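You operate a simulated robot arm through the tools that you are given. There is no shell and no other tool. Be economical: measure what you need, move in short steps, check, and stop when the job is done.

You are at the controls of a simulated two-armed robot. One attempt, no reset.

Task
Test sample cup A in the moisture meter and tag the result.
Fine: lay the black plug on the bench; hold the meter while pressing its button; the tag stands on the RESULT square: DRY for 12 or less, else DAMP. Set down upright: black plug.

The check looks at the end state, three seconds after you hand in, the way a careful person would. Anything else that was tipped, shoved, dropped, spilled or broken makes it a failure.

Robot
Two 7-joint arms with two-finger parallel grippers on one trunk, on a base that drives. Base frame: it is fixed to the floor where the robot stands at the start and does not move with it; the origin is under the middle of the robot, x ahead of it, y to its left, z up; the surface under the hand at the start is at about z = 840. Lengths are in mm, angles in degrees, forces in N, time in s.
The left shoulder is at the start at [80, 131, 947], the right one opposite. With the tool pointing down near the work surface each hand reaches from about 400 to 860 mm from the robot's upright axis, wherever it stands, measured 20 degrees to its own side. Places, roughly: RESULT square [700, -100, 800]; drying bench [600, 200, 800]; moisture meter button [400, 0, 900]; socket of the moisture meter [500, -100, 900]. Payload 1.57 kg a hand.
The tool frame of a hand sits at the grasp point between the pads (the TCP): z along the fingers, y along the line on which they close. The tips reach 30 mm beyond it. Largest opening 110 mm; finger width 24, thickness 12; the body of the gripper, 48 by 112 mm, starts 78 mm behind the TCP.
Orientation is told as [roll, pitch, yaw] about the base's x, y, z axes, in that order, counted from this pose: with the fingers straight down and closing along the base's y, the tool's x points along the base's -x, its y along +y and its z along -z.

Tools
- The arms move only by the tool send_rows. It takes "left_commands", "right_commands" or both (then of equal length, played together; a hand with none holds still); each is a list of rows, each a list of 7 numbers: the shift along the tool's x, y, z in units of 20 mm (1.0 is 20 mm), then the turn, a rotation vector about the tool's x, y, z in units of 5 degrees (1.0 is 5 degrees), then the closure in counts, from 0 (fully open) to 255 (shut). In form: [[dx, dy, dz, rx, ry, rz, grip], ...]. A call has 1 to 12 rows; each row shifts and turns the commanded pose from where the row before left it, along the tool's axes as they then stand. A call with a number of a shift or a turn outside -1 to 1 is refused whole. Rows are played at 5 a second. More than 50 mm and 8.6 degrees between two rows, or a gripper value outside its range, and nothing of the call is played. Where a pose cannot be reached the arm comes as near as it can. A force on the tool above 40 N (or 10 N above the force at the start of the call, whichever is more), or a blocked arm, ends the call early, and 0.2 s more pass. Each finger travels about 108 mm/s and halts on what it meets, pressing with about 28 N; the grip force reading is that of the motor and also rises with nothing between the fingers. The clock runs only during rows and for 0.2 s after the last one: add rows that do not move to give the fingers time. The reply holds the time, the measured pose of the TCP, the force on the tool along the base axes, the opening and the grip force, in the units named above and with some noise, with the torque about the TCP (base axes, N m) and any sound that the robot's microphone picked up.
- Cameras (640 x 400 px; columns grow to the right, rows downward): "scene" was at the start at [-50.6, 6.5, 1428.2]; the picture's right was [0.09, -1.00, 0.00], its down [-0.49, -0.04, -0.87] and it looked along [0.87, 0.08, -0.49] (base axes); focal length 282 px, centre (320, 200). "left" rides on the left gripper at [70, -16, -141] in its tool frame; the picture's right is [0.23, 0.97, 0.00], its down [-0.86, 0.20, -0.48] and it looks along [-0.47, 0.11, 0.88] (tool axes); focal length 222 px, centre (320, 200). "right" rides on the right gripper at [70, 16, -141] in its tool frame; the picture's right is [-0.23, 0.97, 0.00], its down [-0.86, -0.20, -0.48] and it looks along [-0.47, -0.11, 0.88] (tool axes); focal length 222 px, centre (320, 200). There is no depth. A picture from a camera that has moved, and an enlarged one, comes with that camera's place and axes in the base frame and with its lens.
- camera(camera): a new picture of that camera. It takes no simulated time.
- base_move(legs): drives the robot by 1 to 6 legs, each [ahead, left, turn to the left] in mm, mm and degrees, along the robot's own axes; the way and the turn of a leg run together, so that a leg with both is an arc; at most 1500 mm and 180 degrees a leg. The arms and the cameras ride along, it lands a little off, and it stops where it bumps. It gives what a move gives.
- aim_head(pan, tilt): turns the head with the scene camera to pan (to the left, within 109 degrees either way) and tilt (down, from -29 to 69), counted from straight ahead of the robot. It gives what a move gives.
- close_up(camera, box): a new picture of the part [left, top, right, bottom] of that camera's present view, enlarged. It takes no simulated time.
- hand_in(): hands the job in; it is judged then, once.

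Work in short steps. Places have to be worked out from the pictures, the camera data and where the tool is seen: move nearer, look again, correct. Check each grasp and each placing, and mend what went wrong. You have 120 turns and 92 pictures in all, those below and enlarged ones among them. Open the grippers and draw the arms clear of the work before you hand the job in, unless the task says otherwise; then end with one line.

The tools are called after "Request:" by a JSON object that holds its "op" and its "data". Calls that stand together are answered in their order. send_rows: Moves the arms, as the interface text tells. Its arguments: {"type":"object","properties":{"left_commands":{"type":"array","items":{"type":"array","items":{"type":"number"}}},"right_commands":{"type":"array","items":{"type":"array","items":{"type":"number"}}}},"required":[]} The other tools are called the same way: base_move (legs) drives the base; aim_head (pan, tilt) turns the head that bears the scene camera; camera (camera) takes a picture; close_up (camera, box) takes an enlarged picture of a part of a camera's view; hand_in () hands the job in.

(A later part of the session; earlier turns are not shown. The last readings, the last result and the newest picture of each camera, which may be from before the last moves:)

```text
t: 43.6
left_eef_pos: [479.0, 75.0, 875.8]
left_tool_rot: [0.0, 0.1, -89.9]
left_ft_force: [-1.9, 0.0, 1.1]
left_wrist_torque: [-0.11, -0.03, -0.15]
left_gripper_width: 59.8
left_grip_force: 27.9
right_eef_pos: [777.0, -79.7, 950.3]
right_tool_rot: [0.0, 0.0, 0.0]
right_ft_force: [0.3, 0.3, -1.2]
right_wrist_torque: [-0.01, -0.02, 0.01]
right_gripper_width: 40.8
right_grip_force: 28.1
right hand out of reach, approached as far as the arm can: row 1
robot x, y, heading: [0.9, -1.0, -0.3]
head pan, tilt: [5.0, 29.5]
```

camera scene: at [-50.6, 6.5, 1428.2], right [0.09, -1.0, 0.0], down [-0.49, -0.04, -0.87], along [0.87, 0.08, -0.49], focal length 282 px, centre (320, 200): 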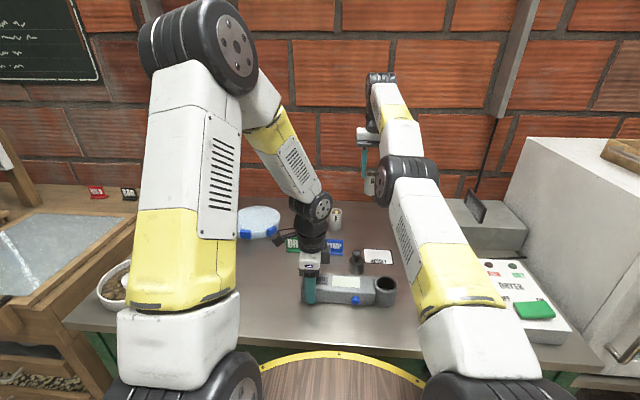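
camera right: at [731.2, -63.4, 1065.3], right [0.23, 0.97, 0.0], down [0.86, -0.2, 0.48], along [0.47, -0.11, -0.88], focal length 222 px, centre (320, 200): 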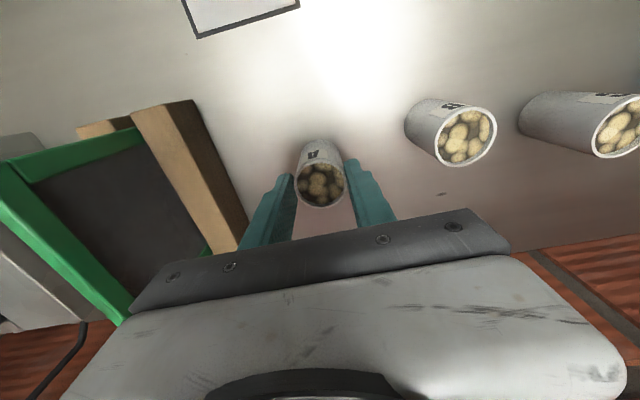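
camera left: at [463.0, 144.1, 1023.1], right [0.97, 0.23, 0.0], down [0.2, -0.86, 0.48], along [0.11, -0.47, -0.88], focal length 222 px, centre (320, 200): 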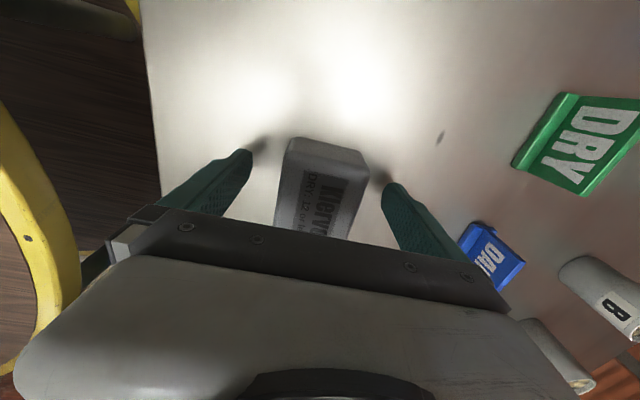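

Unlocked — the hand came back to x=777. Now retreat while gently rising toward the socket.

Request:
{"op": "send_rows", "data": {"right_commands": [[0.5, -0.1, 0, 0, 0, 0, 195], [0.8, -0.15, -0.1, 0, 0, 0, 195], [0.9, -0.15, -0.3, 0, 0, 0, 195], [0.9, -0.15, -0.5, 0, 0, 0, 195], [0.9, -0.15, -0.5, 0, 0, 0, 195], [0.9, -0.15, -0.5, 0, 0, 0, 195], [0.9, -0.15, -0.5, 0, 0, 0, 195], [0.9, -0.15, -0.5, 0, 0, 0, 195], [0.9, -0.15, -0.5, 0, 0, 0, 195], [0.9, -0.15, -0.3, 0, 0, 0, 195], [0.8, -0.1, -0.2, 0, 0, 0, 195], [0.5, 0, 0, 0, 0, 0, 195]]}}

```text
t: 46.2
left_eef_pos: [480.6, 75.1, 876.6]
left_tool_rot: [0.0, 0.0, -90.0]
left_ft_force: [-0.8, 0.0, 0.3]
left_wrist_torque: [-0.09, -0.09, -0.03]
left_gripper_width: 59.9
left_grip_force: 27.4
right_eef_pos: [582.9, -110.2, 1030.1]
right_tool_rot: [-0.1, 0.0, -0.1]
right_ft_force: [-0.7, -1.4, -2.0]
right_wrist_torque: [-0.01, 0.02, 0.0]
right_gripper_width: 40.8
right_grip_force: 28.2
robot x, y, heading: [-0.8, -0.3, -0.1]
head pan, tilt: [5.0, 29.5]
```

Now at [583,-110,1030]; continue back to above the socket (x≈476) and look.

Request:
{"op": "send_rows", "data": {"right_commands": [[0.5, 0, 0, 0, 0, 0, 195], [0.9, 0, 0, 0, 0, 0, 195], [0.9, 0, 0, 0, 0, 0, 195], [0.9, 0, 0, 0, 0, 0, 195], [0.9, 0, 0, 0, 0, 0, 195], [0.7, 0, 0, 0, 0, 0, 195], [0.4, 0, 0, 0, 0, 0, 195], [0.1, 0, 0, 0, 0, 0, 195], [0, 0, 0, 0, 0, 0, 195]]}}

Request:
{"op": "close_up", "data": {"camera": "scene", "box": [320, 190, 440, 320]}}

Request:
{"op": "close_up", "data": {"camera": "right", "box": [240, 90, 400, 220]}}

Request:
{"op": "close_up", "data": {"camera": "left", "box": [200, 100, 640, 375]}}

```text
t: 48.2
left_eef_pos: [480.4, 74.0, 875.9]
left_tool_rot: [0.0, 0.1, -90.0]
left_ft_force: [-1.4, 0.5, -0.1]
left_wrist_torque: [-0.02, -0.05, -0.09]
left_gripper_width: 59.8
left_grip_force: 27.5
right_eef_pos: [474.3, -111.5, 1029.8]
right_tool_rot: [0.0, 0.0, 0.0]
right_ft_force: [-0.1, -0.5, -0.9]
right_wrist_torque: [0.01, 0.02, 0.02]
right_gripper_width: 40.7
right_grip_force: 28.0
robot x, y, heading: [-0.3, -0.4, -0.5]
head pan, tilt: [5.0, 29.5]
```

```text
3.08 times, centred on (380, 255) of scene
camera zoom: at [-50.6, 6.5, 1428.2], right [0.09, -1.0, 0.0], down [-0.49, -0.04, -0.87], along [0.87, 0.08, -0.49], focal length 868 px, centre (135, 31)
```

zoom: 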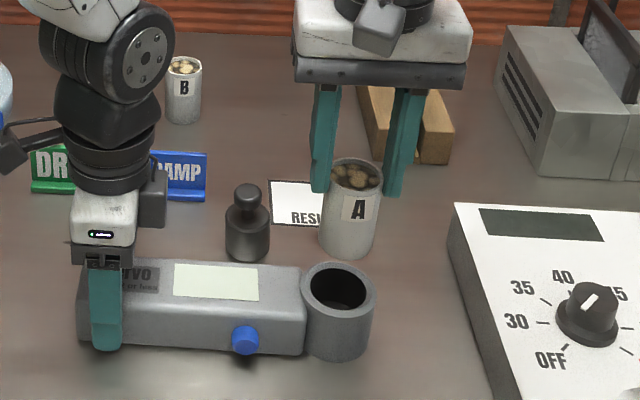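

```text
3.08 times, centred on (320, 155) of right
camera zoom: at [405.6, -94.0, 1169.6], right [0.23, 0.97, 0.0], down [0.86, -0.2, 0.48], along [0.47, -0.11, -0.88], focal length 684 px, centre (320, 338)
```

zoom: 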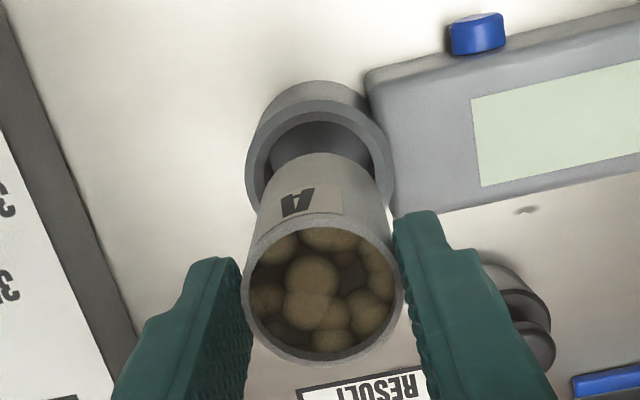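

```text
1.45 times, centred on (420, 238) of left
camera zoom: at [463.7, 143.7, 1017.2], right [0.97, 0.23, 0.0], down [0.2, -0.86, 0.48], along [0.11, -0.47, -0.88], focal length 323 px, centre (174, 146)
```

zoom: 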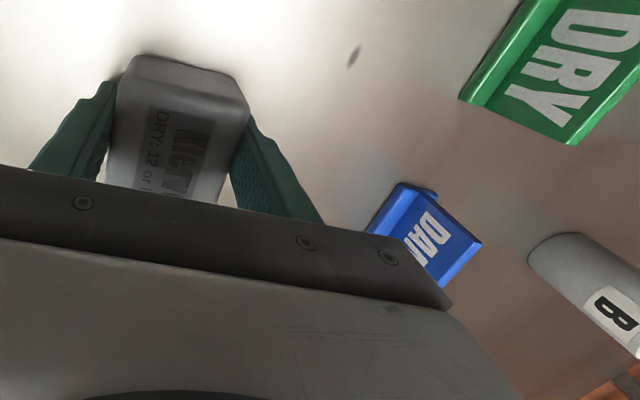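

Cup centre ≈[475,-110] vs socket hole ≈[472.5,-110]. I'll shift 2 mm back and lower until the cup bottom is just above the rim, then recheck.

Request:
{"op": "send_rows", "data": {"right_commands": [[0.1, 0, 0.3, 0, 0, 0, 195], [0, 0, 0.4, 0, 0, 0, 195], [0, 0, 0.4, 0, 0, 0, 195], [0, 0, 0.3, 0, 0, 0, 195], [0, 0, 0.2, 0, 0, 0, 195], [0, 0, 0, 0, 0, 0, 195]]}}

Request:
{"op": "close_up", "data": {"camera": "scene", "box": [360, 240, 420, 310]}}

Request:
{"op": "close_up", "data": {"camera": "right", "box": [270, 100, 380, 210]}}

```text
t: 49.6
left_eef_pos: [479.4, 75.8, 875.2]
left_tool_rot: [0.0, 0.0, -90.0]
left_ft_force: [-0.3, -0.6, 0.1]
left_wrist_torque: [-0.01, -0.03, -0.1]
left_gripper_width: 59.7
left_grip_force: 27.7
right_eef_pos: [472.5, -112.6, 997.4]
right_tool_rot: [0.0, 0.0, -0.1]
right_ft_force: [-0.6, 0.2, -1.3]
right_wrist_torque: [0.01, 0.0, 0.0]
right_gripper_width: 40.8
right_grip_force: 28.1
robot x, y, heading: [1.0, 1.3, -0.1]
head pan, tilt: [5.0, 29.5]
```

```text
5.71 times, centred on (390, 275) of scene
camera zoom: at [-50.6, 6.4, 1428.2], right [0.09, -1.0, 0.0], down [-0.49, -0.04, -0.87], along [0.87, 0.08, -0.49], focal length 1612 px, centre (-80, -229)
```

zoom: 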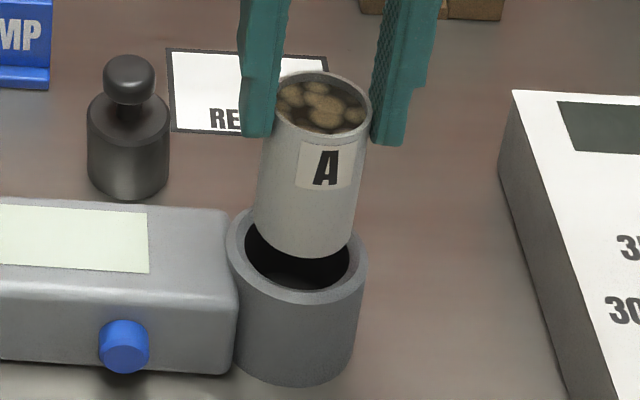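

```text
3.64 times, centred on (325, 155) of right
camera zoom: at [403.7, -94.6, 1137.3], right [0.23, 0.97, 0.0], down [0.86, -0.2, 0.48], along [0.47, -0.11, -0.88], focal length 808 px, centre (302, 364)
```

zoom: 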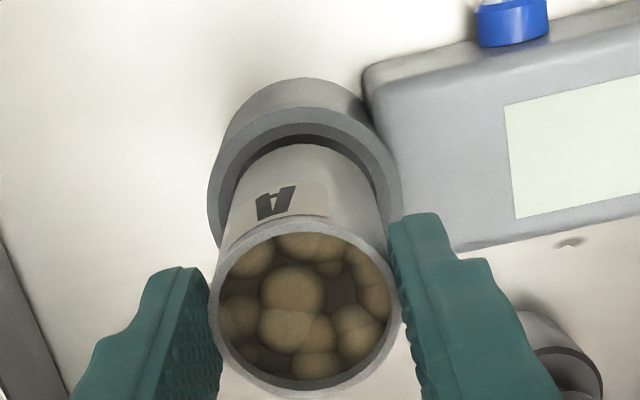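

Both views show the cup nearly concentric (perhaps 0.5 mm toward +y needed). I'll apply that and descend gently, watching forces.

Request:
{"op": "send_rows", "data": {"right_commands": [[0, 0.03, 0.15, 0, 0, 0, 195], [0, 0, 0.15, 0, 0, 0, 195], [0, 0, 0.15, 0, 0, 0, 195], [0, 0, 0.15, 0, 0, 0, 195], [0, 0, 0, 0, 0, 0, 195]]}}

Request:
{"op": "close_up", "data": {"camera": "scene", "box": [360, 240, 420, 310]}}

Request:
{"op": "close_up", "data": {"camera": "right", "box": [270, 100, 380, 210]}}

```text
t: 50.8
left_eef_pos: [479.6, 74.8, 876.0]
left_tool_rot: [-0.1, 0.0, -89.9]
left_ft_force: [-1.0, 0.1, -0.1]
left_wrist_torque: [-0.01, -0.02, -0.07]
left_gripper_width: 59.9
left_grip_force: 27.9
right_eef_pos: [472.7, -111.2, 985.6]
right_tool_rot: [0.0, 0.1, 0.0]
right_ft_force: [-0.7, -0.2, -0.1]
right_wrist_torque: [0.0, 0.03, -0.04]
right_gripper_width: 40.6
right_grip_force: 27.9
robot x, y, heading: [0.3, 0.4, -0.1]
head pan, tilt: [5.0, 29.5]
```

```text
5.71 times, centred on (390, 275) of scene
camera zoom: at [-50.6, 6.4, 1428.2], right [0.09, -1.0, 0.0], down [-0.49, -0.04, -0.87], along [0.87, 0.08, -0.49], focal length 1612 px, centre (-80, -229)
```

zoom: 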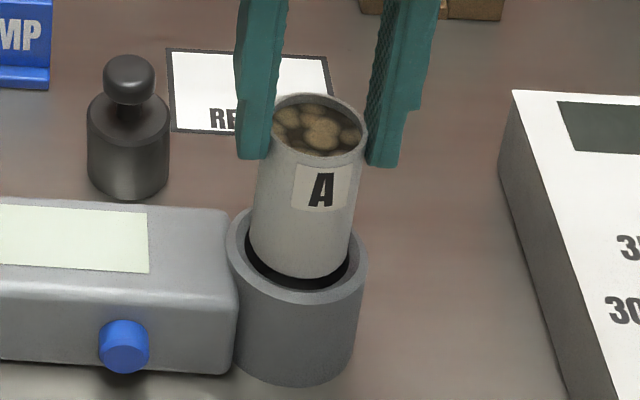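

```text
3.64 times, centred on (325, 155) of right
camera zoom: at [403.4, -94.1, 1125.6], right [0.23, 0.97, 0.0], down [0.86, -0.2, 0.48], along [0.47, -0.11, -0.88], focal length 808 px, centre (302, 364)
```

zoom: 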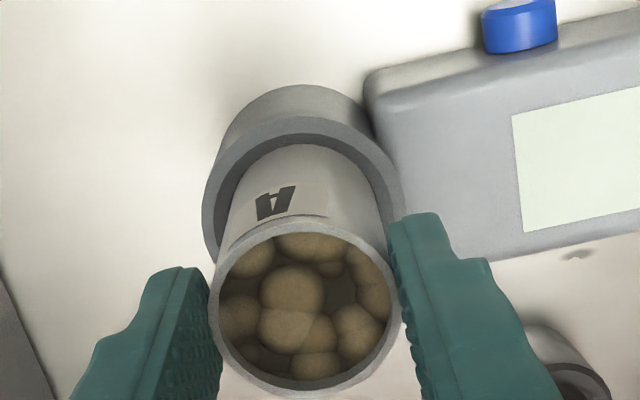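

No contact yet and still concentric. Continue down in 2 mm steps.

Request:
{"op": "send_rows", "data": {"right_commands": [[0, 0, 0.1, 0, 0, 0, 195], [0, 0, 0.1, 0, 0, 0, 195], [0, 0, 0.1, 0, 0, 0, 195], [0, 0, 0.1, 0, 0, 0, 195], [0, 0, 0, 0, 0, 0, 195]]}}

Request:
{"op": "close_up", "data": {"camera": "scene", "box": [360, 240, 420, 310]}}

```text
t: 52.0
left_eef_pos: [479.7, 74.5, 875.8]
left_tool_rot: [0.0, 0.0, -90.0]
left_ft_force: [-0.9, 0.6, 0.4]
left_wrist_torque: [0.02, -0.02, -0.05]
left_gripper_width: 59.7
left_grip_force: 27.7
right_eef_pos: [473.0, -111.9, 976.3]
right_tool_rot: [0.0, -0.1, 0.0]
right_ft_force: [-0.1, -0.5, -0.4]
right_wrist_torque: [-0.01, 0.02, 0.0]
right_gripper_width: 40.6
right_grip_force: 27.4
robot x, y, heading: [0.8, 3.5, 0.1]
head pan, tilt: [5.0, 29.5]
```

```text
5.71 times, centred on (390, 275) of scene
camera zoom: at [-50.6, 6.4, 1428.2], right [0.09, -1.0, 0.0], down [-0.49, -0.04, -0.87], along [0.87, 0.08, -0.49], focal length 1612 px, centre (-80, -229)
```

zoom: 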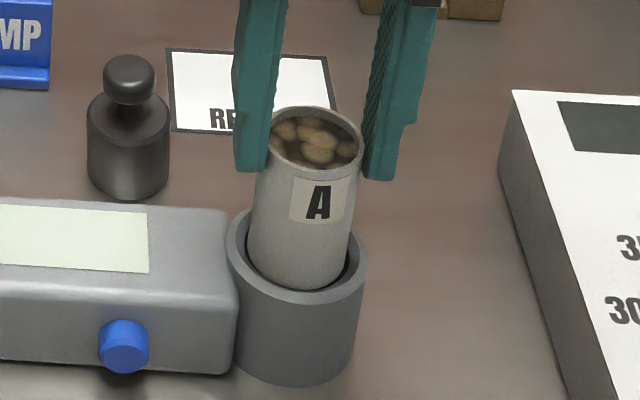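

The cup is entering the hole cleanly. Continue down ~28 mm, force-guarded.

Request:
{"op": "send_rows", "data": {"right_commands": [[0, 0, 0.15, 0, 0, 0, 195], [0, 0, 0.15, 0, 0, 0, 195], [0, 0, 0.15, 0, 0, 0, 195], [0, 0, 0.15, 0, 0, 0, 195], [0, 0, 0.15, 0, 0, 0, 195], [0, 0, 0.15, 0, 0, 0, 195], [0, 0, 0.15, 0, 0, 0, 195], [0, 0, 0.15, 0, 0, 0, 195], [0, 0, 0.15, 0, 0, 0, 195], [0, 0, 0, 0, 0, 0, 195]]}}

Request:
{"op": "close_up", "data": {"camera": "scene", "box": [360, 240, 420, 310]}}

```text
t: 53.7
left_eef_pos: [480.0, 75.1, 875.8]
left_tool_rot: [0.1, -0.1, -90.1]
left_ft_force: [-1.0, 0.0, 1.1]
left_wrist_torque: [-0.61, 0.12, -0.11]
left_gripper_width: 59.7
left_grip_force: 27.7
right_eef_pos: [472.8, -110.5, 956.8]
right_tool_rot: [0.0, 0.0, 0.0]
right_ft_force: [-2.8, 0.1, 5.3]
right_wrist_torque: [0.14, 0.07, 0.02]
right_gripper_width: 40.6
right_grip_force: 28.2
robot x, y, heading: [1.6, 1.5, 0.0]
head pan, tilt: [5.0, 29.5]
stopped in row 8 (right hand): the force on the tool passed its limit at 44 N (the readings are from after the stop); the commanded pose is now the measured one
```

```text
5.71 times, centred on (390, 275) of scene
camera zoom: at [-50.8, 6.5, 1428.2], right [0.09, -1.0, 0.0], down [-0.49, -0.04, -0.87], along [0.87, 0.08, -0.49], focal length 1612 px, centre (-80, -229)
```

zoom: 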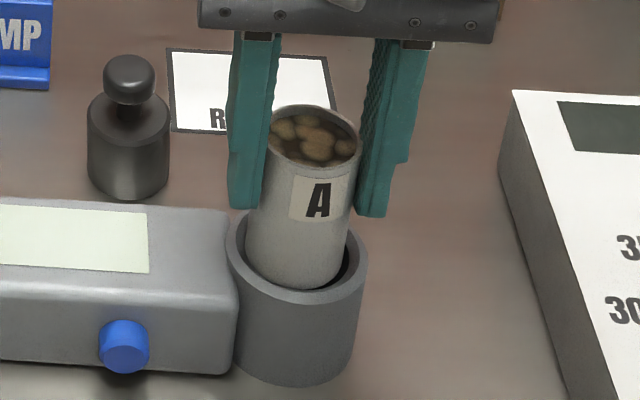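

The cup caught on the socket's left edge and the fingers slid ~20 mm down it. It needs ~1.3 mm toward −y and a higher grip; I'll lift it, set it on the clear bench at ~[565,-125], and regrip at the top.

Request:
{"op": "send_rows", "data": {"right_commands": [[0, 0, -0.2, 0, 0, 0, 200], [0, 0, -0.4, 0, 0, 0, 200], [0, 0, -0.6, 0, 0, 0, 200], [0, 0, -0.6, 0, 0, 0, 200], [0, 0, 0, 0, 0, 0, 200]]}}

Request:
{"op": "close_up", "data": {"camera": "scene", "box": [340, 220, 430, 310]}}

```text
t: 54.9
left_eef_pos: [479.7, 75.3, 875.6]
left_tool_rot: [0.0, -0.1, -90.0]
left_ft_force: [-1.7, -0.1, 4.3]
left_wrist_torque: [-0.07, -0.01, -0.16]
left_gripper_width: 59.5
left_grip_force: 28.4
right_eef_pos: [472.2, -110.2, 991.1]
right_tool_rot: [0.1, 0.0, 0.0]
right_ft_force: [-0.5, -0.1, -0.5]
right_wrist_torque: [0.0, 0.02, 0.0]
right_gripper_width: 40.9
right_grip_force: 28.2
robot x, y, heading: [-1.8, -0.5, -0.2]
head pan, tilt: [5.0, 29.5]
```

```text
4.44 times, centred on (385, 265) of scene
camera zoom: at [-50.7, 6.5, 1428.2], right [0.09, -1.0, 0.0], down [-0.49, -0.04, -0.87], along [0.87, 0.08, -0.49], focal length 1254 px, centre (31, -89)
```

zoom: 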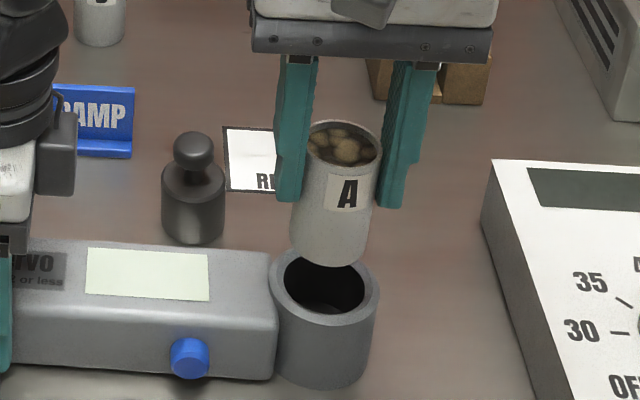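

The cup is still upright. Move to ~[566,-125] and lower toward the bench.

Request:
{"op": "send_rows", "data": {"right_commands": [[-0.5, -0.1, 0, 0, 0, 0, 200], [-0.9, -0.15, 0, 0, 0, 0, 200], [-0.9, -0.15, 0, 0, 0, 0, 200], [-0.9, -0.15, 0, 0, 0, 0, 200], [-0.9, -0.15, 0, 0, 0, 0, 200], [-0.6, 0, 0, 0, 0, 0, 200], [0, 0, 0.6, 0, 0, 0, 200], [0, 0, 0.8, 0, 0, 0, 200], [0, 0, 0.8, 0, 0, 0, 200], [0, 0, 0.8, 0, 0, 0, 200], [0, 0, 0.4, 0, 0, 0, 200], [0, 0, 0, 0, 0, 0, 200]]}}

Request:
{"op": "close_up", "data": {"camera": "scene", "box": [340, 200, 430, 300]}}

```text
t: 57.5
left_eef_pos: [479.3, 75.9, 875.5]
left_tool_rot: [-0.1, 0.0, -89.9]
left_ft_force: [-1.7, 0.9, 5.3]
left_wrist_torque: [0.04, 0.03, -0.05]
left_gripper_width: 59.9
left_grip_force: 28.0
right_eef_pos: [566.1, -124.8, 923.4]
right_tool_rot: [0.0, 0.0, 0.0]
right_ft_force: [0.1, 1.0, -2.2]
right_wrist_torque: [0.0, 0.0, 0.0]
right_gripper_width: 40.7
right_grip_force: 28.0
robot x, y, heading: [-1.6, -0.4, 0.2]
head pan, tilt: [5.0, 29.5]
```

```text
4.00 times, centred on (385, 250) of scene
camera zoom: at [-50.7, 6.5, 1428.2], right [0.09, -1.0, 0.0], down [-0.49, -0.04, -0.87], along [0.87, 0.08, -0.49], focal length 1128 px, centre (60, 0)
```

zoom: 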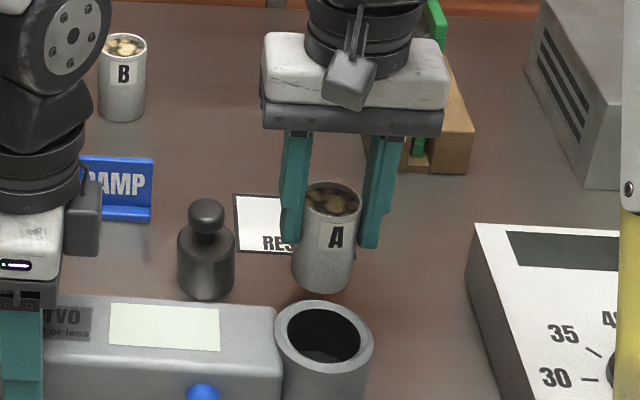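

Cup bottom is roughly 25–29 mm above the bench. Lower 20 mm then small steps.

Request:
{"op": "send_rows", "data": {"right_commands": [[0, 0, 0.5, 0, 0, 0, 200], [0, 0, 0.3, 0, 0, 0, 200], [0, 0, 0.1, 0, 0, 0, 200], [0, 0, 0.1, 0, 0, 0, 200], [0, 0, 0, 0, 0, 0, 200]]}}

Request:
{"op": "close_up", "data": {"camera": "scene", "box": [340, 200, 430, 300]}}

```text
t: 58.7
left_eef_pos: [479.3, 75.2, 874.1]
left_tool_rot: [0.0, 0.0, -90.1]
left_ft_force: [1.0, -0.4, -0.3]
left_wrist_torque: [0.37, 0.06, -0.04]
left_gripper_width: 59.7
left_grip_force: 28.2
right_eef_pos: [567.2, -123.9, 904.8]
right_tool_rot: [0.1, -0.1, 0.0]
right_ft_force: [-3.3, 0.6, 9.7]
right_wrist_torque: [-0.05, -0.03, -0.05]
right_gripper_width: 40.6
right_grip_force: 28.3
robot x, y, heading: [0.2, -3.3, -0.2]
head pan, tilt: [5.0, 29.5]
```

```text
4.00 times, centred on (385, 250) of scene
camera zoom: at [-50.9, 6.5, 1428.2], right [0.09, -1.0, 0.0], down [-0.49, -0.04, -0.87], along [0.87, 0.08, -0.49], focal length 1128 px, centre (60, 0)
```

zoom: 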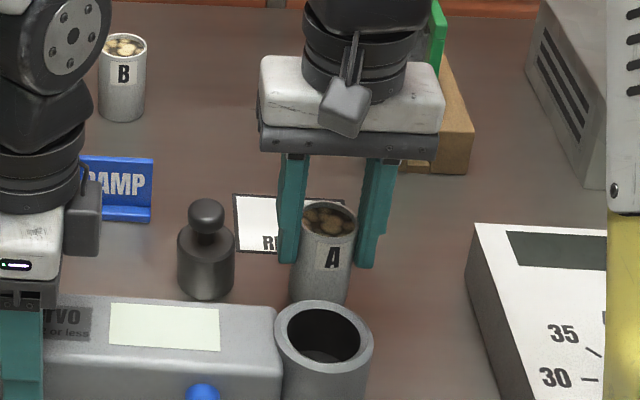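

The cup is on the bench (9.7 N). Release it, rise to TCP z≈1000, and look at the socket and cup from the wrist camera.

Request:
{"op": "send_rows", "data": {"right_commands": [[0, 0, -0.03, 0, 0, 0, 180], [0, 0, 0, 0, 0, 0, 160], [0, 0, 0, 0, 0, 0, 130], [0, 0, 0, 0, 0, 0, 110], [0, 0, -0.5, 0, 0, 0, 100], [0, 0, -0.8, 0, 0, 0, 100], [0, 0, -0.8, 0, 0, 0, 100], [0, 0, -0.8, 0, 0, 0, 100], [0, 0, -0.8, 0, 0, 0, 100], [0, 0, -0.6, 0, 0, 0, 100], [0, 0, 0, 0, 0, 0, 100]]}}

Request:
{"op": "camera", "data": {"camera": "right"}}

Request:
{"op": "close_up", "data": {"camera": "scene", "box": [340, 210, 430, 310]}}

```text
t: 61.1
left_eef_pos: [479.1, 74.8, 875.7]
left_tool_rot: [0.1, 0.1, -89.9]
left_ft_force: [-0.2, 1.1, 3.6]
left_wrist_torque: [0.01, -0.06, -0.05]
left_gripper_width: 59.7
left_grip_force: 28.2
right_eef_pos: [566.1, -126.1, 992.2]
right_tool_rot: [0.0, 0.0, 0.0]
right_ft_force: [-0.5, 0.4, -0.1]
right_wrist_torque: [-0.02, 0.0, 0.0]
right_gripper_width: 67.1
right_grip_force: 0.0
robot x, y, heading: [1.6, 2.1, 0.1]
head pan, tilt: [5.0, 29.5]
```

```text
47 pictures are left
camera right: at [496.9, -108.9, 1132.0], right [0.23, 0.97, 0.0], down [0.86, -0.2, 0.48], along [0.47, -0.11, -0.88], focal length 222 px, centre (320, 200)
```

right: 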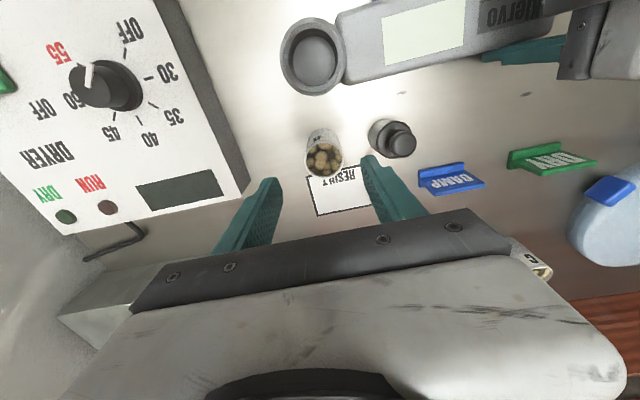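

```text
4.00 times, centred on (385, 260) of scene
camera zoom: at [-50.7, 6.5, 1428.2], right [0.09, -1.0, 0.0], down [-0.49, -0.04, -0.87], along [0.87, 0.08, -0.49], focal length 1128 px, centre (60, -40)
```

zoom: 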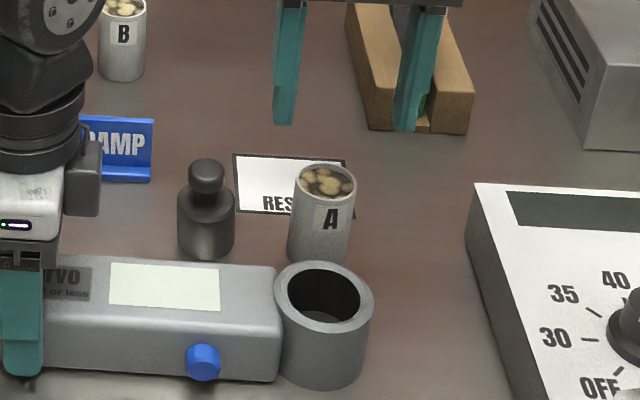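

Cup A stands upright. Enlarge the wrist view on the socket from here — it's nearly overhead.

Request:
{"op": "close_up", "data": {"camera": "right", "box": [260, 5, 380, 105]}}

Request:
{"op": "close_up", "data": {"camera": "right", "box": [280, 110, 380, 190]}}

```text
4.00 times, centred on (320, 55) of right
camera zoom: at [496.9, -108.9, 1132.0], right [0.23, 0.97, 0.0], down [0.86, -0.2, 0.48], along [0.47, -0.11, -0.88], focal length 888 px, centre (320, 780)
```

zoom: 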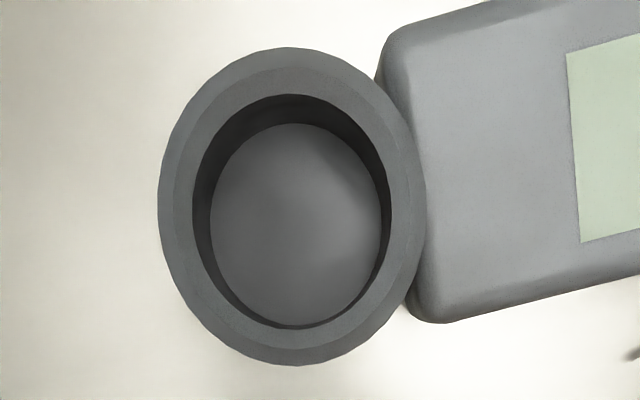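

```text
5.00 times, centred on (330, 150) of right
camera zoom: at [496.9, -108.9, 1132.0], right [0.23, 0.97, 0.0], down [0.86, -0.2, 0.48], along [0.47, -0.11, -0.88], focal length 1111 px, centre (270, 450)
```

zoom: 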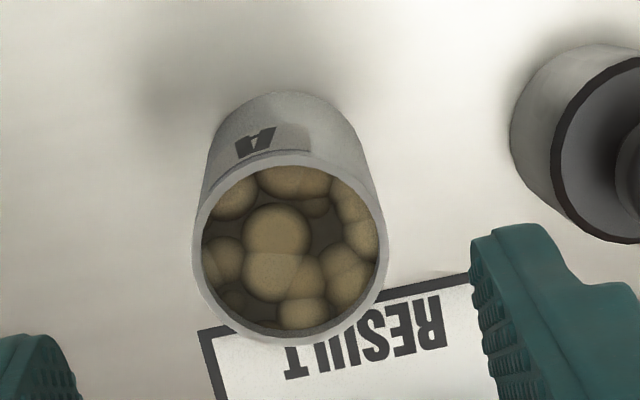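

Re-solving all views with the contact height gives rim z≈893, floor ≈858 and socket centre ≈[479,-111.5] (matching the meter body axis at x≈479.5) — I was ~6 mm short in x. Now regrip the cup (rim at ≈[568,-123]) with TCP z≈914.

Request:
{"op": "send_rows", "data": {"right_commands": [[-0.1, 0.05, 0.8, 0, 0, 0, 100], [0, 0, 0.8, 0, 0, 0, 100], [0, 0, 0.8, 0, 0, 0, 100], [0, 0, 0.8, 0, 0, 0, 100], [0, 0, 0.7, 0, 0, 0, 100], [0, 0, 0, 0, 0, 0, 130], [0, 0, 0, 0, 0, 0, 145], [0, 0, 0, 0, 0, 0, 155], [0, 0, 0, 0, 0, 0, 165], [0, 0, 0, 0, 0, 0, 180], [0, 0, 0, 0, 0, 0, 200], [0, 0, 0, 0, 0, 0, 200]]}}

Request:
{"op": "close_up", "data": {"camera": "right", "box": [250, 110, 390, 230]}}

```text
t: 63.7
left_eef_pos: [479.8, 75.7, 875.7]
left_tool_rot: [0.0, 0.0, -90.1]
left_ft_force: [-1.7, 0.7, 4.7]
left_wrist_torque: [0.02, -0.04, -0.04]
left_gripper_width: 59.7
left_grip_force: 28.1
right_eef_pos: [567.9, -123.5, 914.4]
right_tool_rot: [0.0, -0.1, 0.0]
right_ft_force: [0.1, 0.3, -0.4]
right_wrist_torque: [0.0, -0.02, 0.01]
right_gripper_width: 40.5
right_grip_force: 28.3
robot x, y, heading: [-0.1, -1.2, 0.2]
head pan, tilt: [5.0, 29.5]
```

```text
3.33 times, centred on (320, 170) of right
camera zoom: at [498.6, -107.1, 1053.7], right [0.23, 0.97, 0.0], down [0.86, -0.2, 0.48], along [0.47, -0.11, -0.88], focal length 740 px, centre (320, 300)
```

zoom: 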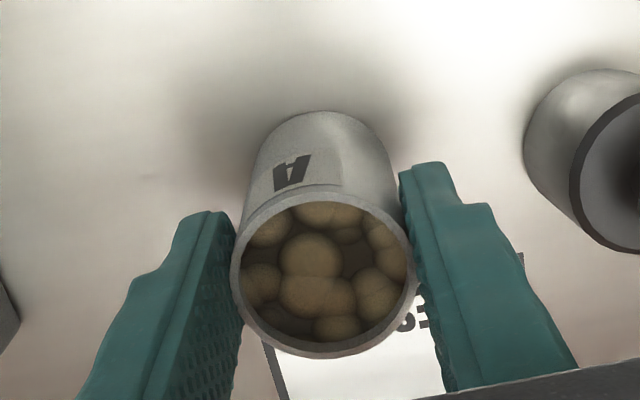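

Held at 40.5 mm with the cup centred in the TCP. Lift to z≈987 and carry above the socket at [479,-111.5].

Request:
{"op": "send_rows", "data": {"right_commands": [[0, 0, -0.3, 0, 0, 0, 205], [0, 0, -0.7, 0, 0, 0, 205], [0, 0, -0.9, 0, 0, 0, 205], [0, 0, -0.9, 0, 0, 0, 205], [0, 0, -0.8, 0, 0, 0, 205], [0.5, 0.1, -0.05, 0, 0, 0, 205], [0.9, 0.1, 0, 0, 0, 0, 205], [0.9, 0.1, 0, 0, 0, 0, 205], [0.9, 0.1, 0, 0, 0, 0, 205], [0.8, 0.1, 0, 0, 0, 0, 205], [0.43, 0.1, 0, 0, 0, 0, 205], [0, 0, 0, 0, 0, 0, 205]]}}

Request:
{"op": "close_up", "data": {"camera": "right", "box": [270, 100, 380, 210]}}

Request:
{"op": "close_up", "data": {"camera": "scene", "box": [360, 240, 420, 310]}}

```text
t: 66.3
left_eef_pos: [479.1, 73.9, 875.8]
left_tool_rot: [0.0, 0.1, -90.0]
left_ft_force: [-0.5, -0.3, 3.4]
left_wrist_torque: [-0.02, -0.04, -0.02]
left_gripper_width: 60.0
left_grip_force: 28.2
right_eef_pos: [481.8, -112.2, 986.7]
right_tool_rot: [0.0, 0.0, 0.0]
right_ft_force: [0.9, 0.3, -1.6]
right_wrist_torque: [0.02, 0.02, -0.02]
right_gripper_width: 40.5
right_grip_force: 27.9
robot x, y, heading: [-3.0, -0.1, -0.2]
head pan, tilt: [5.0, 29.5]
```

```text
3.64 times, centred on (325, 155) of right
camera zoom: at [412.0, -94.4, 1127.3], right [0.23, 0.97, 0.0], down [0.85, -0.2, 0.48], along [0.47, -0.11, -0.88], focal length 808 px, centre (302, 364)
```

zoom: 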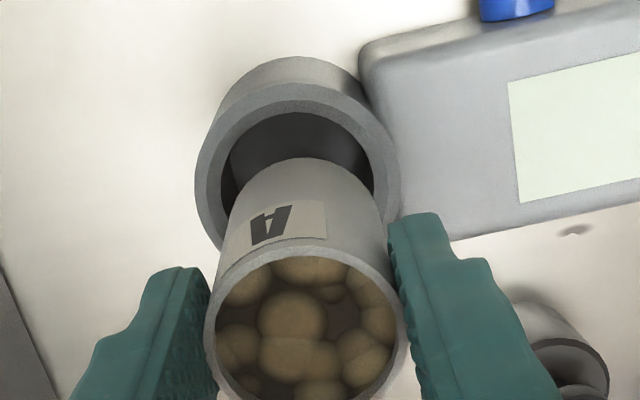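

```text
5.71 times, centred on (390, 275) of scene
camera zoom: at [-50.7, 6.5, 1428.2], right [0.09, -1.0, 0.0], down [-0.49, -0.04, -0.87], along [0.87, 0.08, -0.49], focal length 1612 px, centre (-80, -229)
```

zoom: 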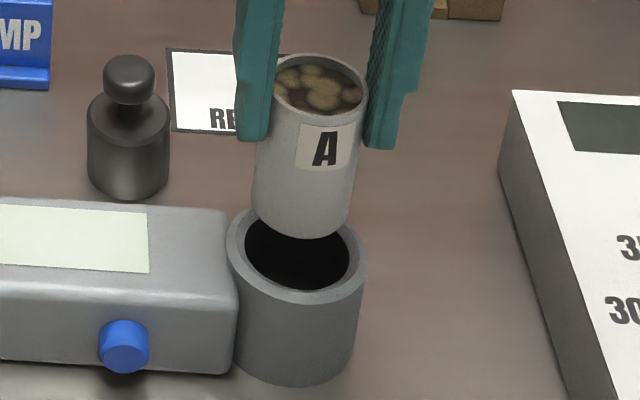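

Comparing both views: cup is ~4.5 mm too far in +x and ~1.3 mm in +y relative to the hole. Correct, lower 12 mm, and recheck.

Request:
{"op": "send_rows", "data": {"right_commands": [[0.225, -0.065, 0, 0, 0, 0, 205], [0, 0, 0.3, 0, 0, 0, 205], [0, 0, 0.3, 0, 0, 0, 205], [0, 0, 0, 0, 0, 0, 205]]}}

Request:
{"op": "close_up", "data": {"camera": "right", "box": [270, 100, 380, 210]}}

Request:
{"op": "close_up", "data": {"camera": "scene", "box": [370, 250, 410, 300]}}

```text
t: 67.3
left_eef_pos: [479.5, 75.2, 875.9]
left_tool_rot: [0.0, 0.0, -90.0]
left_ft_force: [-0.8, 0.2, 2.4]
left_wrist_torque: [-0.04, -0.03, 0.01]
left_gripper_width: 60.0
left_grip_force: 27.8
right_eef_pos: [475.4, -112.5, 974.3]
right_tool_rot: [0.0, 0.0, -0.1]
right_ft_force: [0.5, 0.0, -1.0]
right_wrist_torque: [-0.03, 0.01, -0.01]
right_gripper_width: 40.5
right_grip_force: 27.5
robot x, y, heading: [-2.1, 0.3, -0.1]
head pan, tilt: [5.0, 29.5]
```

```text
3.64 times, centred on (325, 155) of right
camera zoom: at [406.2, -95.9, 1115.2], right [0.23, 0.97, 0.0], down [0.86, -0.2, 0.48], along [0.47, -0.11, -0.88], focal length 808 px, centre (302, 364)
```

zoom: 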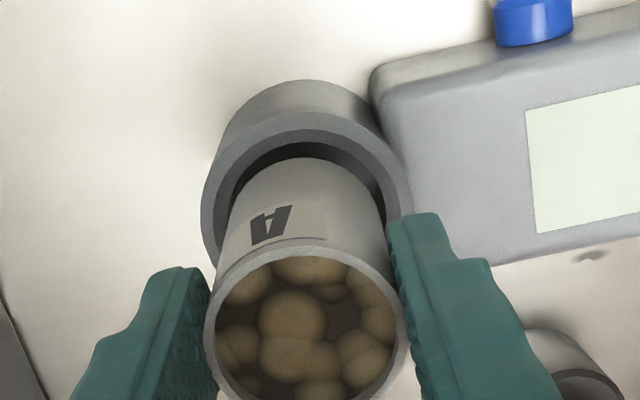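

```text
8.00 times, centred on (390, 275) of scene
camera zoom: at [-50.7, 6.5, 1428.2], right [0.09, -1.0, 0.0], down [-0.49, -0.04, -0.87], along [0.87, 0.08, -0.49], focal length 2257 px, centre (-240, -400)
```

zoom: 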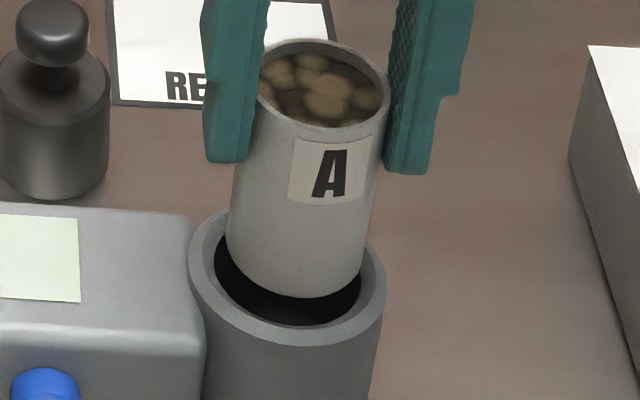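

Both views now give front clearance ≈2–3 mm and lateral centring within 1 mm (clearance ~2 mm each side). Nudge 0.5 mm back and descend gently.

Request:
{"op": "send_rows", "data": {"right_commands": [[0.025, 0, 0.1, 0, 0, 0, 205], [0, 0, 0.15, 0, 0, 0, 205], [0, 0, 0.15, 0, 0, 0, 205], [0, 0, 0.15, 0, 0, 0, 205], [0, 0, 0.15, 0, 0, 0, 205], [0, 0, 0.15, 0, 0, 0, 205], [0, 0, 0, 0, 0, 0, 205]]}}

Request:
{"op": "close_up", "data": {"camera": "scene", "box": [360, 240, 420, 310]}}

```text
t: 68.9
left_eef_pos: [479.9, 73.8, 877.4]
left_tool_rot: [0.0, -0.1, -90.0]
left_ft_force: [-0.3, -0.1, 2.6]
left_wrist_torque: [0.0, -0.05, -0.03]
left_gripper_width: 59.8
left_grip_force: 28.2
right_eef_pos: [474.7, -112.9, 958.3]
right_tool_rot: [-0.1, 0.1, 0.0]
right_ft_force: [0.5, -0.6, -0.9]
right_wrist_torque: [0.02, 0.01, 0.02]
right_gripper_width: 40.3
right_grip_force: 28.3
robot x, y, heading: [0.1, 0.4, -0.0]
head pan, tilt: [5.0, 29.5]
```

```text
5.71 times, centred on (390, 275) of scene
camera zoom: at [-50.6, 6.4, 1428.2], right [0.09, -1.0, 0.0], down [-0.49, -0.04, -0.87], along [0.87, 0.08, -0.49], focal length 1612 px, centre (-80, -229)
```

zoom: 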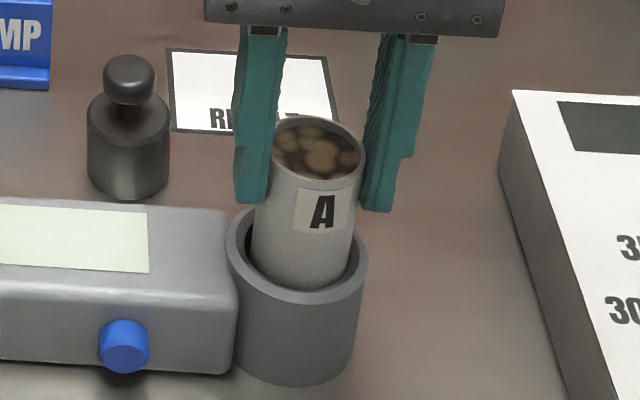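

It is in the hole with no contact force. Continue down toward z≈932.

Request:
{"op": "send_rows", "data": {"right_commands": [[0, 0, 0.15, 0, 0, 0, 205], [0, 0, 0.15, 0, 0, 0, 205], [0, 0, 0.15, 0, 0, 0, 205], [0, 0, 0.15, 0, 0, 0, 205], [0, 0, 0.15, 0, 0, 0, 205], [0, 0, 0.15, 0, 0, 0, 205], [0, 0, 0.1, 0, 0, 0, 205], [0, 0, 0.1, 0, 0, 0, 205], [0, 0, 0, 0, 0, 0, 205]]}}

Request:
{"op": "close_up", "data": {"camera": "scene", "box": [360, 240, 420, 310]}}

```text
t: 70.9
left_eef_pos: [479.6, 74.4, 875.3]
left_tool_rot: [0.0, 0.1, -90.0]
left_ft_force: [0.1, -1.3, 3.3]
left_wrist_torque: [-0.16, -0.08, -0.05]
left_gripper_width: 59.9
left_grip_force: 27.6
right_eef_pos: [475.4, -114.4, 935.0]
right_tool_rot: [0.0, 0.0, 0.0]
right_ft_force: [1.0, 2.1, 0.2]
right_wrist_torque: [0.08, -0.08, 0.02]
right_gripper_width: 40.4
right_grip_force: 27.9
robot x, y, heading: [-0.8, -0.2, -0.1]
head pan, tilt: [5.0, 29.5]
```

```text
5.71 times, centred on (390, 275) of scene
camera zoom: at [-50.6, 6.5, 1428.2], right [0.09, -1.0, 0.0], down [-0.49, -0.04, -0.87], along [0.87, 0.08, -0.49], focal length 1612 px, centre (-80, -229)
```

zoom: 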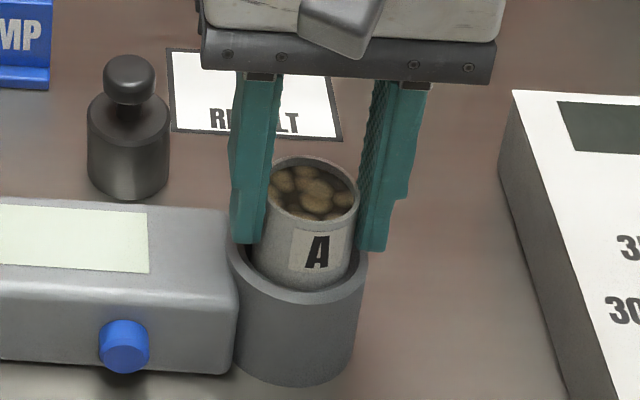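

Nearly seated; tips are still above the rim. A few 1 mm steps to touch the floor.

Request:
{"op": "send_rows", "data": {"right_commands": [[0, 0, 0.05, 0, 0, 0, 205], [0, 0, 0.05, 0, 0, 0, 205], [0, 0, 0.05, 0, 0, 0, 205], [0, 0, 0, 0, 0, 0, 205]]}}

```text
t: 71.9
left_eef_pos: [480.2, 74.0, 875.3]
left_tool_rot: [0.0, 0.0, -89.9]
left_ft_force: [-0.8, -0.4, 2.7]
left_wrist_torque: [-0.05, -0.08, -0.05]
left_gripper_width: 59.7
left_grip_force: 27.9
right_eef_pos: [475.4, -113.1, 930.5]
right_tool_rot: [0.0, 0.0, -0.1]
right_ft_force: [-0.1, 0.3, -1.3]
right_wrist_torque: [0.0, 0.01, 0.01]
right_gripper_width: 40.5
right_grip_force: 28.1
robot x, y, heading: [-1.4, 1.5, 0.2]
head pan, tilt: [5.0, 29.5]
```

No floor contact yet; three more 1 mm steps.

Request:
{"op": "send_rows", "data": {"right_commands": [[0, 0, 0.05, 0, 0, 0, 205], [0, 0, 0.05, 0, 0, 0, 205], [0, 0, 0.05, 0, 0, 0, 205], [0, 0, 0, 0, 0, 0, 205]]}}

Request:
{"op": "close_up", "data": {"camera": "scene", "box": [360, 240, 420, 310]}}

```text
t: 72.9
left_eef_pos: [478.5, 75.0, 874.8]
left_tool_rot: [0.0, 0.1, -90.0]
left_ft_force: [-0.7, -0.3, 2.7]
left_wrist_torque: [0.04, -0.08, -0.09]
left_gripper_width: 60.0
left_grip_force: 28.2
right_eef_pos: [475.3, -113.6, 927.3]
right_tool_rot: [0.1, 0.0, 0.0]
right_ft_force: [0.5, -0.6, -0.3]
right_wrist_torque: [0.01, -0.03, 0.0]
right_gripper_width: 40.6
right_grip_force: 28.0
robot x, y, heading: [2.2, 1.3, -0.0]
head pan, tilt: [5.0, 29.5]
```

```text
5.71 times, centred on (390, 275) of scene
camera zoom: at [-50.6, 6.4, 1428.2], right [0.09, -1.0, 0.0], down [-0.49, -0.04, -0.87], along [0.87, 0.08, -0.49], focal length 1612 px, centre (-80, -229)
```

zoom: 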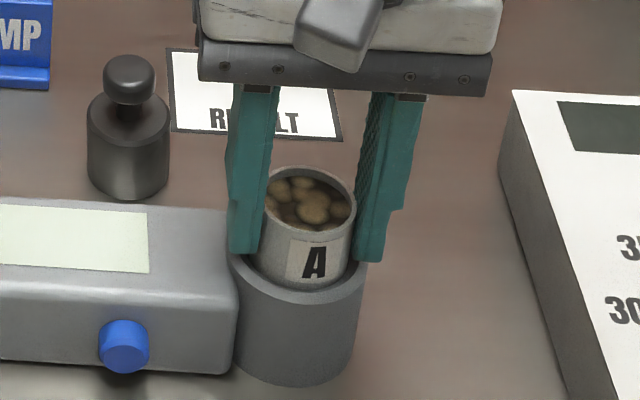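

Still free. Continue in 1 mm steps until either the floor or the rim touches.

Request:
{"op": "send_rows", "data": {"right_commands": [[0, 0, 0.05, 0, 0, 0, 205], [0, 0, 0.05, 0, 0, 0, 205], [0, 0, 0, 0, 0, 0, 205]]}}

```text
t: 73.7
left_eef_pos: [479.3, 74.6, 876.6]
left_tool_rot: [0.0, 0.0, -90.0]
left_ft_force: [1.3, -1.2, 0.6]
left_wrist_torque: [0.0, 0.0, -0.01]
left_gripper_width: 59.8
left_grip_force: 28.2
right_eef_pos: [475.6, -113.1, 926.9]
right_tool_rot: [0.1, -0.1, 0.0]
right_ft_force: [-0.4, -1.6, 5.8]
right_wrist_torque: [-0.12, -0.03, -0.01]
right_gripper_width: 40.5
right_grip_force: 27.9
robot x, y, heading: [-0.0, 1.2, 0.1]
head pan, tilt: [5.0, 29.5]
```

Contact (5.8 N): seated. Open slowly, rise and check.

Request:
{"op": "send_rows", "data": {"right_commands": [[0, 0, 0, 0, 0, 0, 180], [0, 0, 0, 0, 0, 0, 160], [0, 0, 0, 0, 0, 0, 140], [0, 0, 0, 0, 0, 0, 120], [0, 0, 0, 0, 0, 0, 110], [0, 0, -0.5, 0, 0, 0, 110], [0, 0, -1, 0, 0, 0, 110], [0, 0, -1, 0, 0, 0, 110], [0, 0, -1, 0, 0, 0, 110], [0, 0, 0, 0, 0, 0, 110]]}}

Request:
{"op": "close_up", "data": {"camera": "scene", "box": [320, 220, 420, 320]}}

Request:
{"op": "camera", "data": {"camera": "right"}}

```text
t: 75.9
left_eef_pos: [478.8, 74.1, 875.5]
left_tool_rot: [0.1, 0.0, -90.1]
left_ft_force: [-0.9, 0.1, 2.0]
left_wrist_torque: [-0.07, -0.07, 0.05]
left_gripper_width: 59.7
left_grip_force: 27.6
right_eef_pos: [475.7, -113.8, 997.1]
right_tool_rot: [0.0, 0.0, 0.0]
right_ft_force: [0.8, -0.3, 0.2]
right_wrist_torque: [0.03, 0.01, -0.03]
right_gripper_width: 62.5
right_grip_force: 0.0
robot x, y, heading: [-1.2, -0.2, -0.0]
head pan, tilt: [5.0, 29.5]
```

```text
4.00 times, centred on (370, 270) of scene
camera zoom: at [-50.7, 6.4, 1428.2], right [0.09, -1.0, 0.0], down [-0.49, -0.04, -0.87], along [0.87, 0.08, -0.49], focal length 1128 px, centre (120, -80)
```

zoom: 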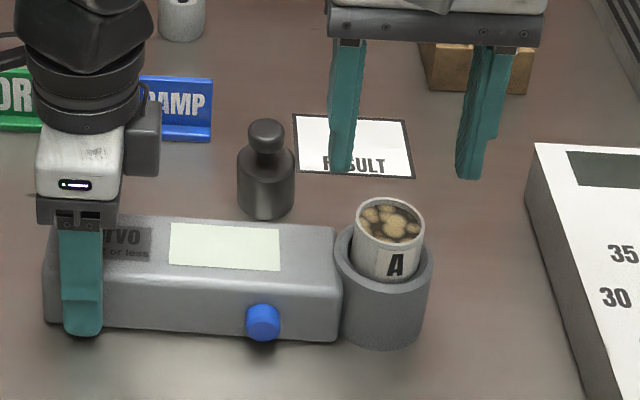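

```text
34 pictures are left
camera right: at [406.4, -97.0, 1137.3], right [0.23, 0.97, 0.0], down [0.85, -0.2, 0.48], along [0.47, -0.11, -0.88], focal length 222 px, centre (320, 200)
```

right: 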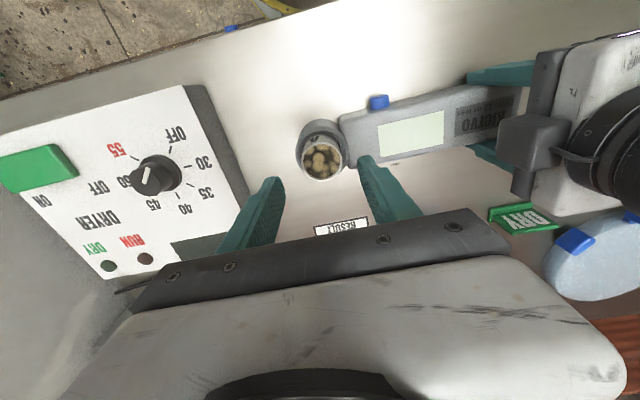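

Cup A sits upright in the socket. Now close the right fingers and bring them in front of the blue button (≈[443,-38,869]); first over and up, then check.

Request:
{"op": "send_rows", "data": {"right_commands": [[0, 0, -1, 0, 0, 0, 180], [0.6, 0.5, -1, 0, 0, 0, 255], [0.8, 0.8, 0, 0, 0, 0, 255], [0.8, 0.8, 0, 0, 0, 0, 255], [0.8, 0.8, 0, 0, 0, 0, 255], [0.6, 0.8, 0, 0, 0, 0, 255], [0, 0.1, 0, 0, 0, 0, 255], [0, 0, 0.8, 0, 0, 0, 255], [0, 0, 0.8, 0, 0, 0, 255], [0, 0, 0.8, 0, 0, 0, 255], [0, 0, 0, 0, 0, 0, 255]]}}

Request:
{"op": "camera", "data": {"camera": "scene"}}

Request:
{"op": "camera", "data": {"camera": "right"}}

```text
t: 78.3
left_eef_pos: [478.3, 75.0, 876.0]
left_tool_rot: [0.1, -0.1, -90.1]
left_ft_force: [-1.0, 0.3, 0.8]
left_wrist_torque: [0.03, -0.01, -0.08]
left_gripper_width: 59.8
left_grip_force: 27.6
right_eef_pos: [405.9, -36.4, 986.7]
right_tool_rot: [-0.1, 0.0, 0.0]
right_ft_force: [-0.2, 0.1, -0.3]
right_wrist_torque: [0.02, -0.02, 0.01]
right_gripper_width: 0.0
right_grip_force: 21.2
robot x, y, heading: [-1.2, 3.1, 0.1]
head pan, tilt: [5.0, 29.5]
```

```text
33 pictures are left
camera scene: at [-50.7, 6.5, 1428.2], right [0.09, -1.0, 0.0], down [-0.49, -0.04, -0.87], along [0.87, 0.08, -0.49], focal length 282 px, centre (320, 200)
```

scene: 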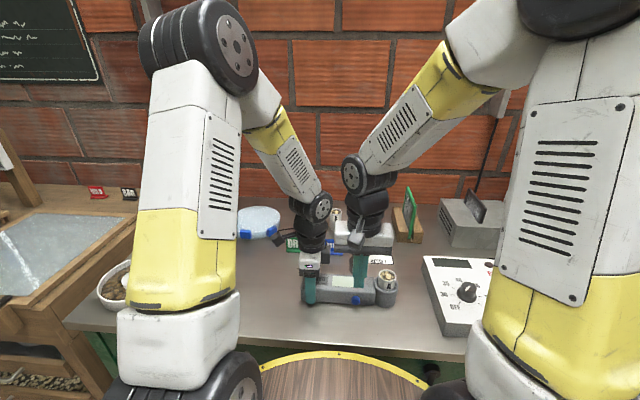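

```text
32 pictures are left
camera right: at [335.2, -19.4, 1127.3], right [0.23, 0.97, 0.0], down [0.86, -0.2, 0.48], along [0.47, -0.11, -0.88], focal length 222 px, centre (320, 200)
```

right: 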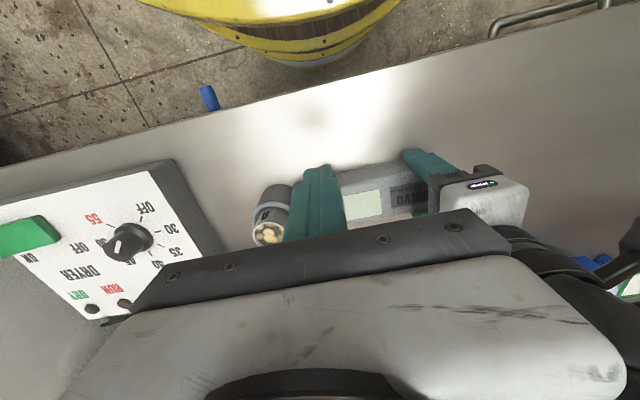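

Fingers are closed at x≈406, ~18 mm in front of the button's face. Descend to TCP z≈886.

Request:
{"op": "send_rows", "data": {"right_commands": [[0, 0, 0.8, 0, 0, 0, 255], [0, 0, 0.8, 0, 0, 0, 255], [0, 0, 0.8, 0, 0, 0, 255], [0, 0, 0.8, 0, 0, 0, 255], [0, 0, 0.8, 0, 0, 0, 255], [0, 0, 0.8, 0, 0, 0, 255], [0, 0, 0.2, 0, 0, 0, 255], [0, 0, 0, 0, 0, 0, 255]]}}

Request:
{"op": "close_up", "data": {"camera": "scene", "box": [300, 220, 420, 320]}}

Request:
{"op": "close_up", "data": {"camera": "right", "box": [220, 120, 420, 240]}}

```text
t: 80.1
left_eef_pos: [479.6, 74.8, 875.5]
left_tool_rot: [0.1, 0.0, -90.1]
left_ft_force: [-0.4, 1.2, 1.7]
left_wrist_torque: [0.05, 0.02, -0.14]
left_gripper_width: 59.9
left_grip_force: 27.4
right_eef_pos: [403.7, -37.8, 888.1]
right_tool_rot: [0.0, 0.0, 0.0]
right_ft_force: [-0.5, 0.1, 0.6]
right_wrist_torque: [0.02, 0.0, 0.0]
right_gripper_width: 0.0
right_grip_force: 21.0
robot x, y, heading: [-0.2, 0.9, 0.0]
head pan, tilt: [5.0, 29.5]
```

```text
4.00 times, centred on (360, 270) of scene
camera zoom: at [-50.7, 6.5, 1428.2], right [0.09, -1.0, 0.0], down [-0.49, -0.04, -0.87], along [0.87, 0.08, -0.49], focal length 1128 px, centre (160, -80)
```

zoom: 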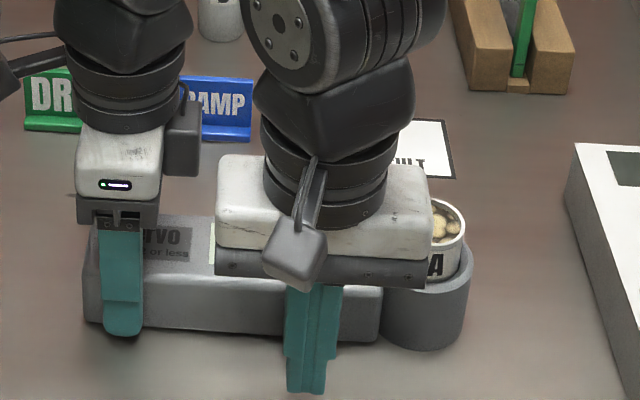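

```text
3.20 times, centred on (320, 180) of right
camera zoom: at [334.5, -20.9, 1028.9], right [0.23, 0.97, 0.0], down [0.85, -0.2, 0.48], along [0.47, -0.11, -0.88], focal length 711 px, centre (320, 264)
```

zoom: 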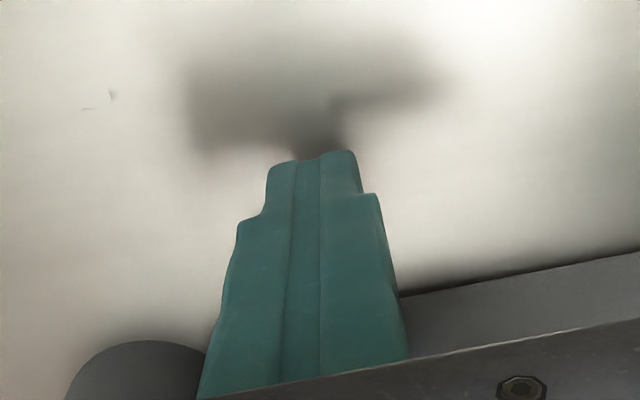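

Aligned in front of the button. Lower 4 mm more and advance toward it to near contact.

Request:
{"op": "send_rows", "data": {"right_commands": [[0, 0, 0.2, 0, 0, 0, 255], [-0.4, 0, 0, 0, 0, 0, 255], [-0.3, 0, 0, 0, 0, 0, 255], [-0.1, 0, 0, 0, 0, 0, 255], [-0.1, 0, 0, 0, 0, 0, 255], [0, 0, 0, 0, 0, 0, 255]]}}

```text
t: 81.5
left_eef_pos: [478.7, 74.7, 876.0]
left_tool_rot: [-0.1, 0.1, -90.0]
left_ft_force: [-1.1, 0.9, 0.3]
left_wrist_torque: [0.04, 0.0, -0.1]
left_gripper_width: 59.7
left_grip_force: 27.6
right_eef_pos: [420.8, -38.7, 884.4]
right_tool_rot: [0.0, 0.0, 0.1]
right_ft_force: [-0.2, -0.6, 0.5]
right_wrist_torque: [-0.03, -0.01, 0.03]
right_gripper_width: 0.0
right_grip_force: 21.2
robot x, y, heading: [-1.3, 1.9, -0.0]
head pan, tilt: [5.0, 29.5]
```

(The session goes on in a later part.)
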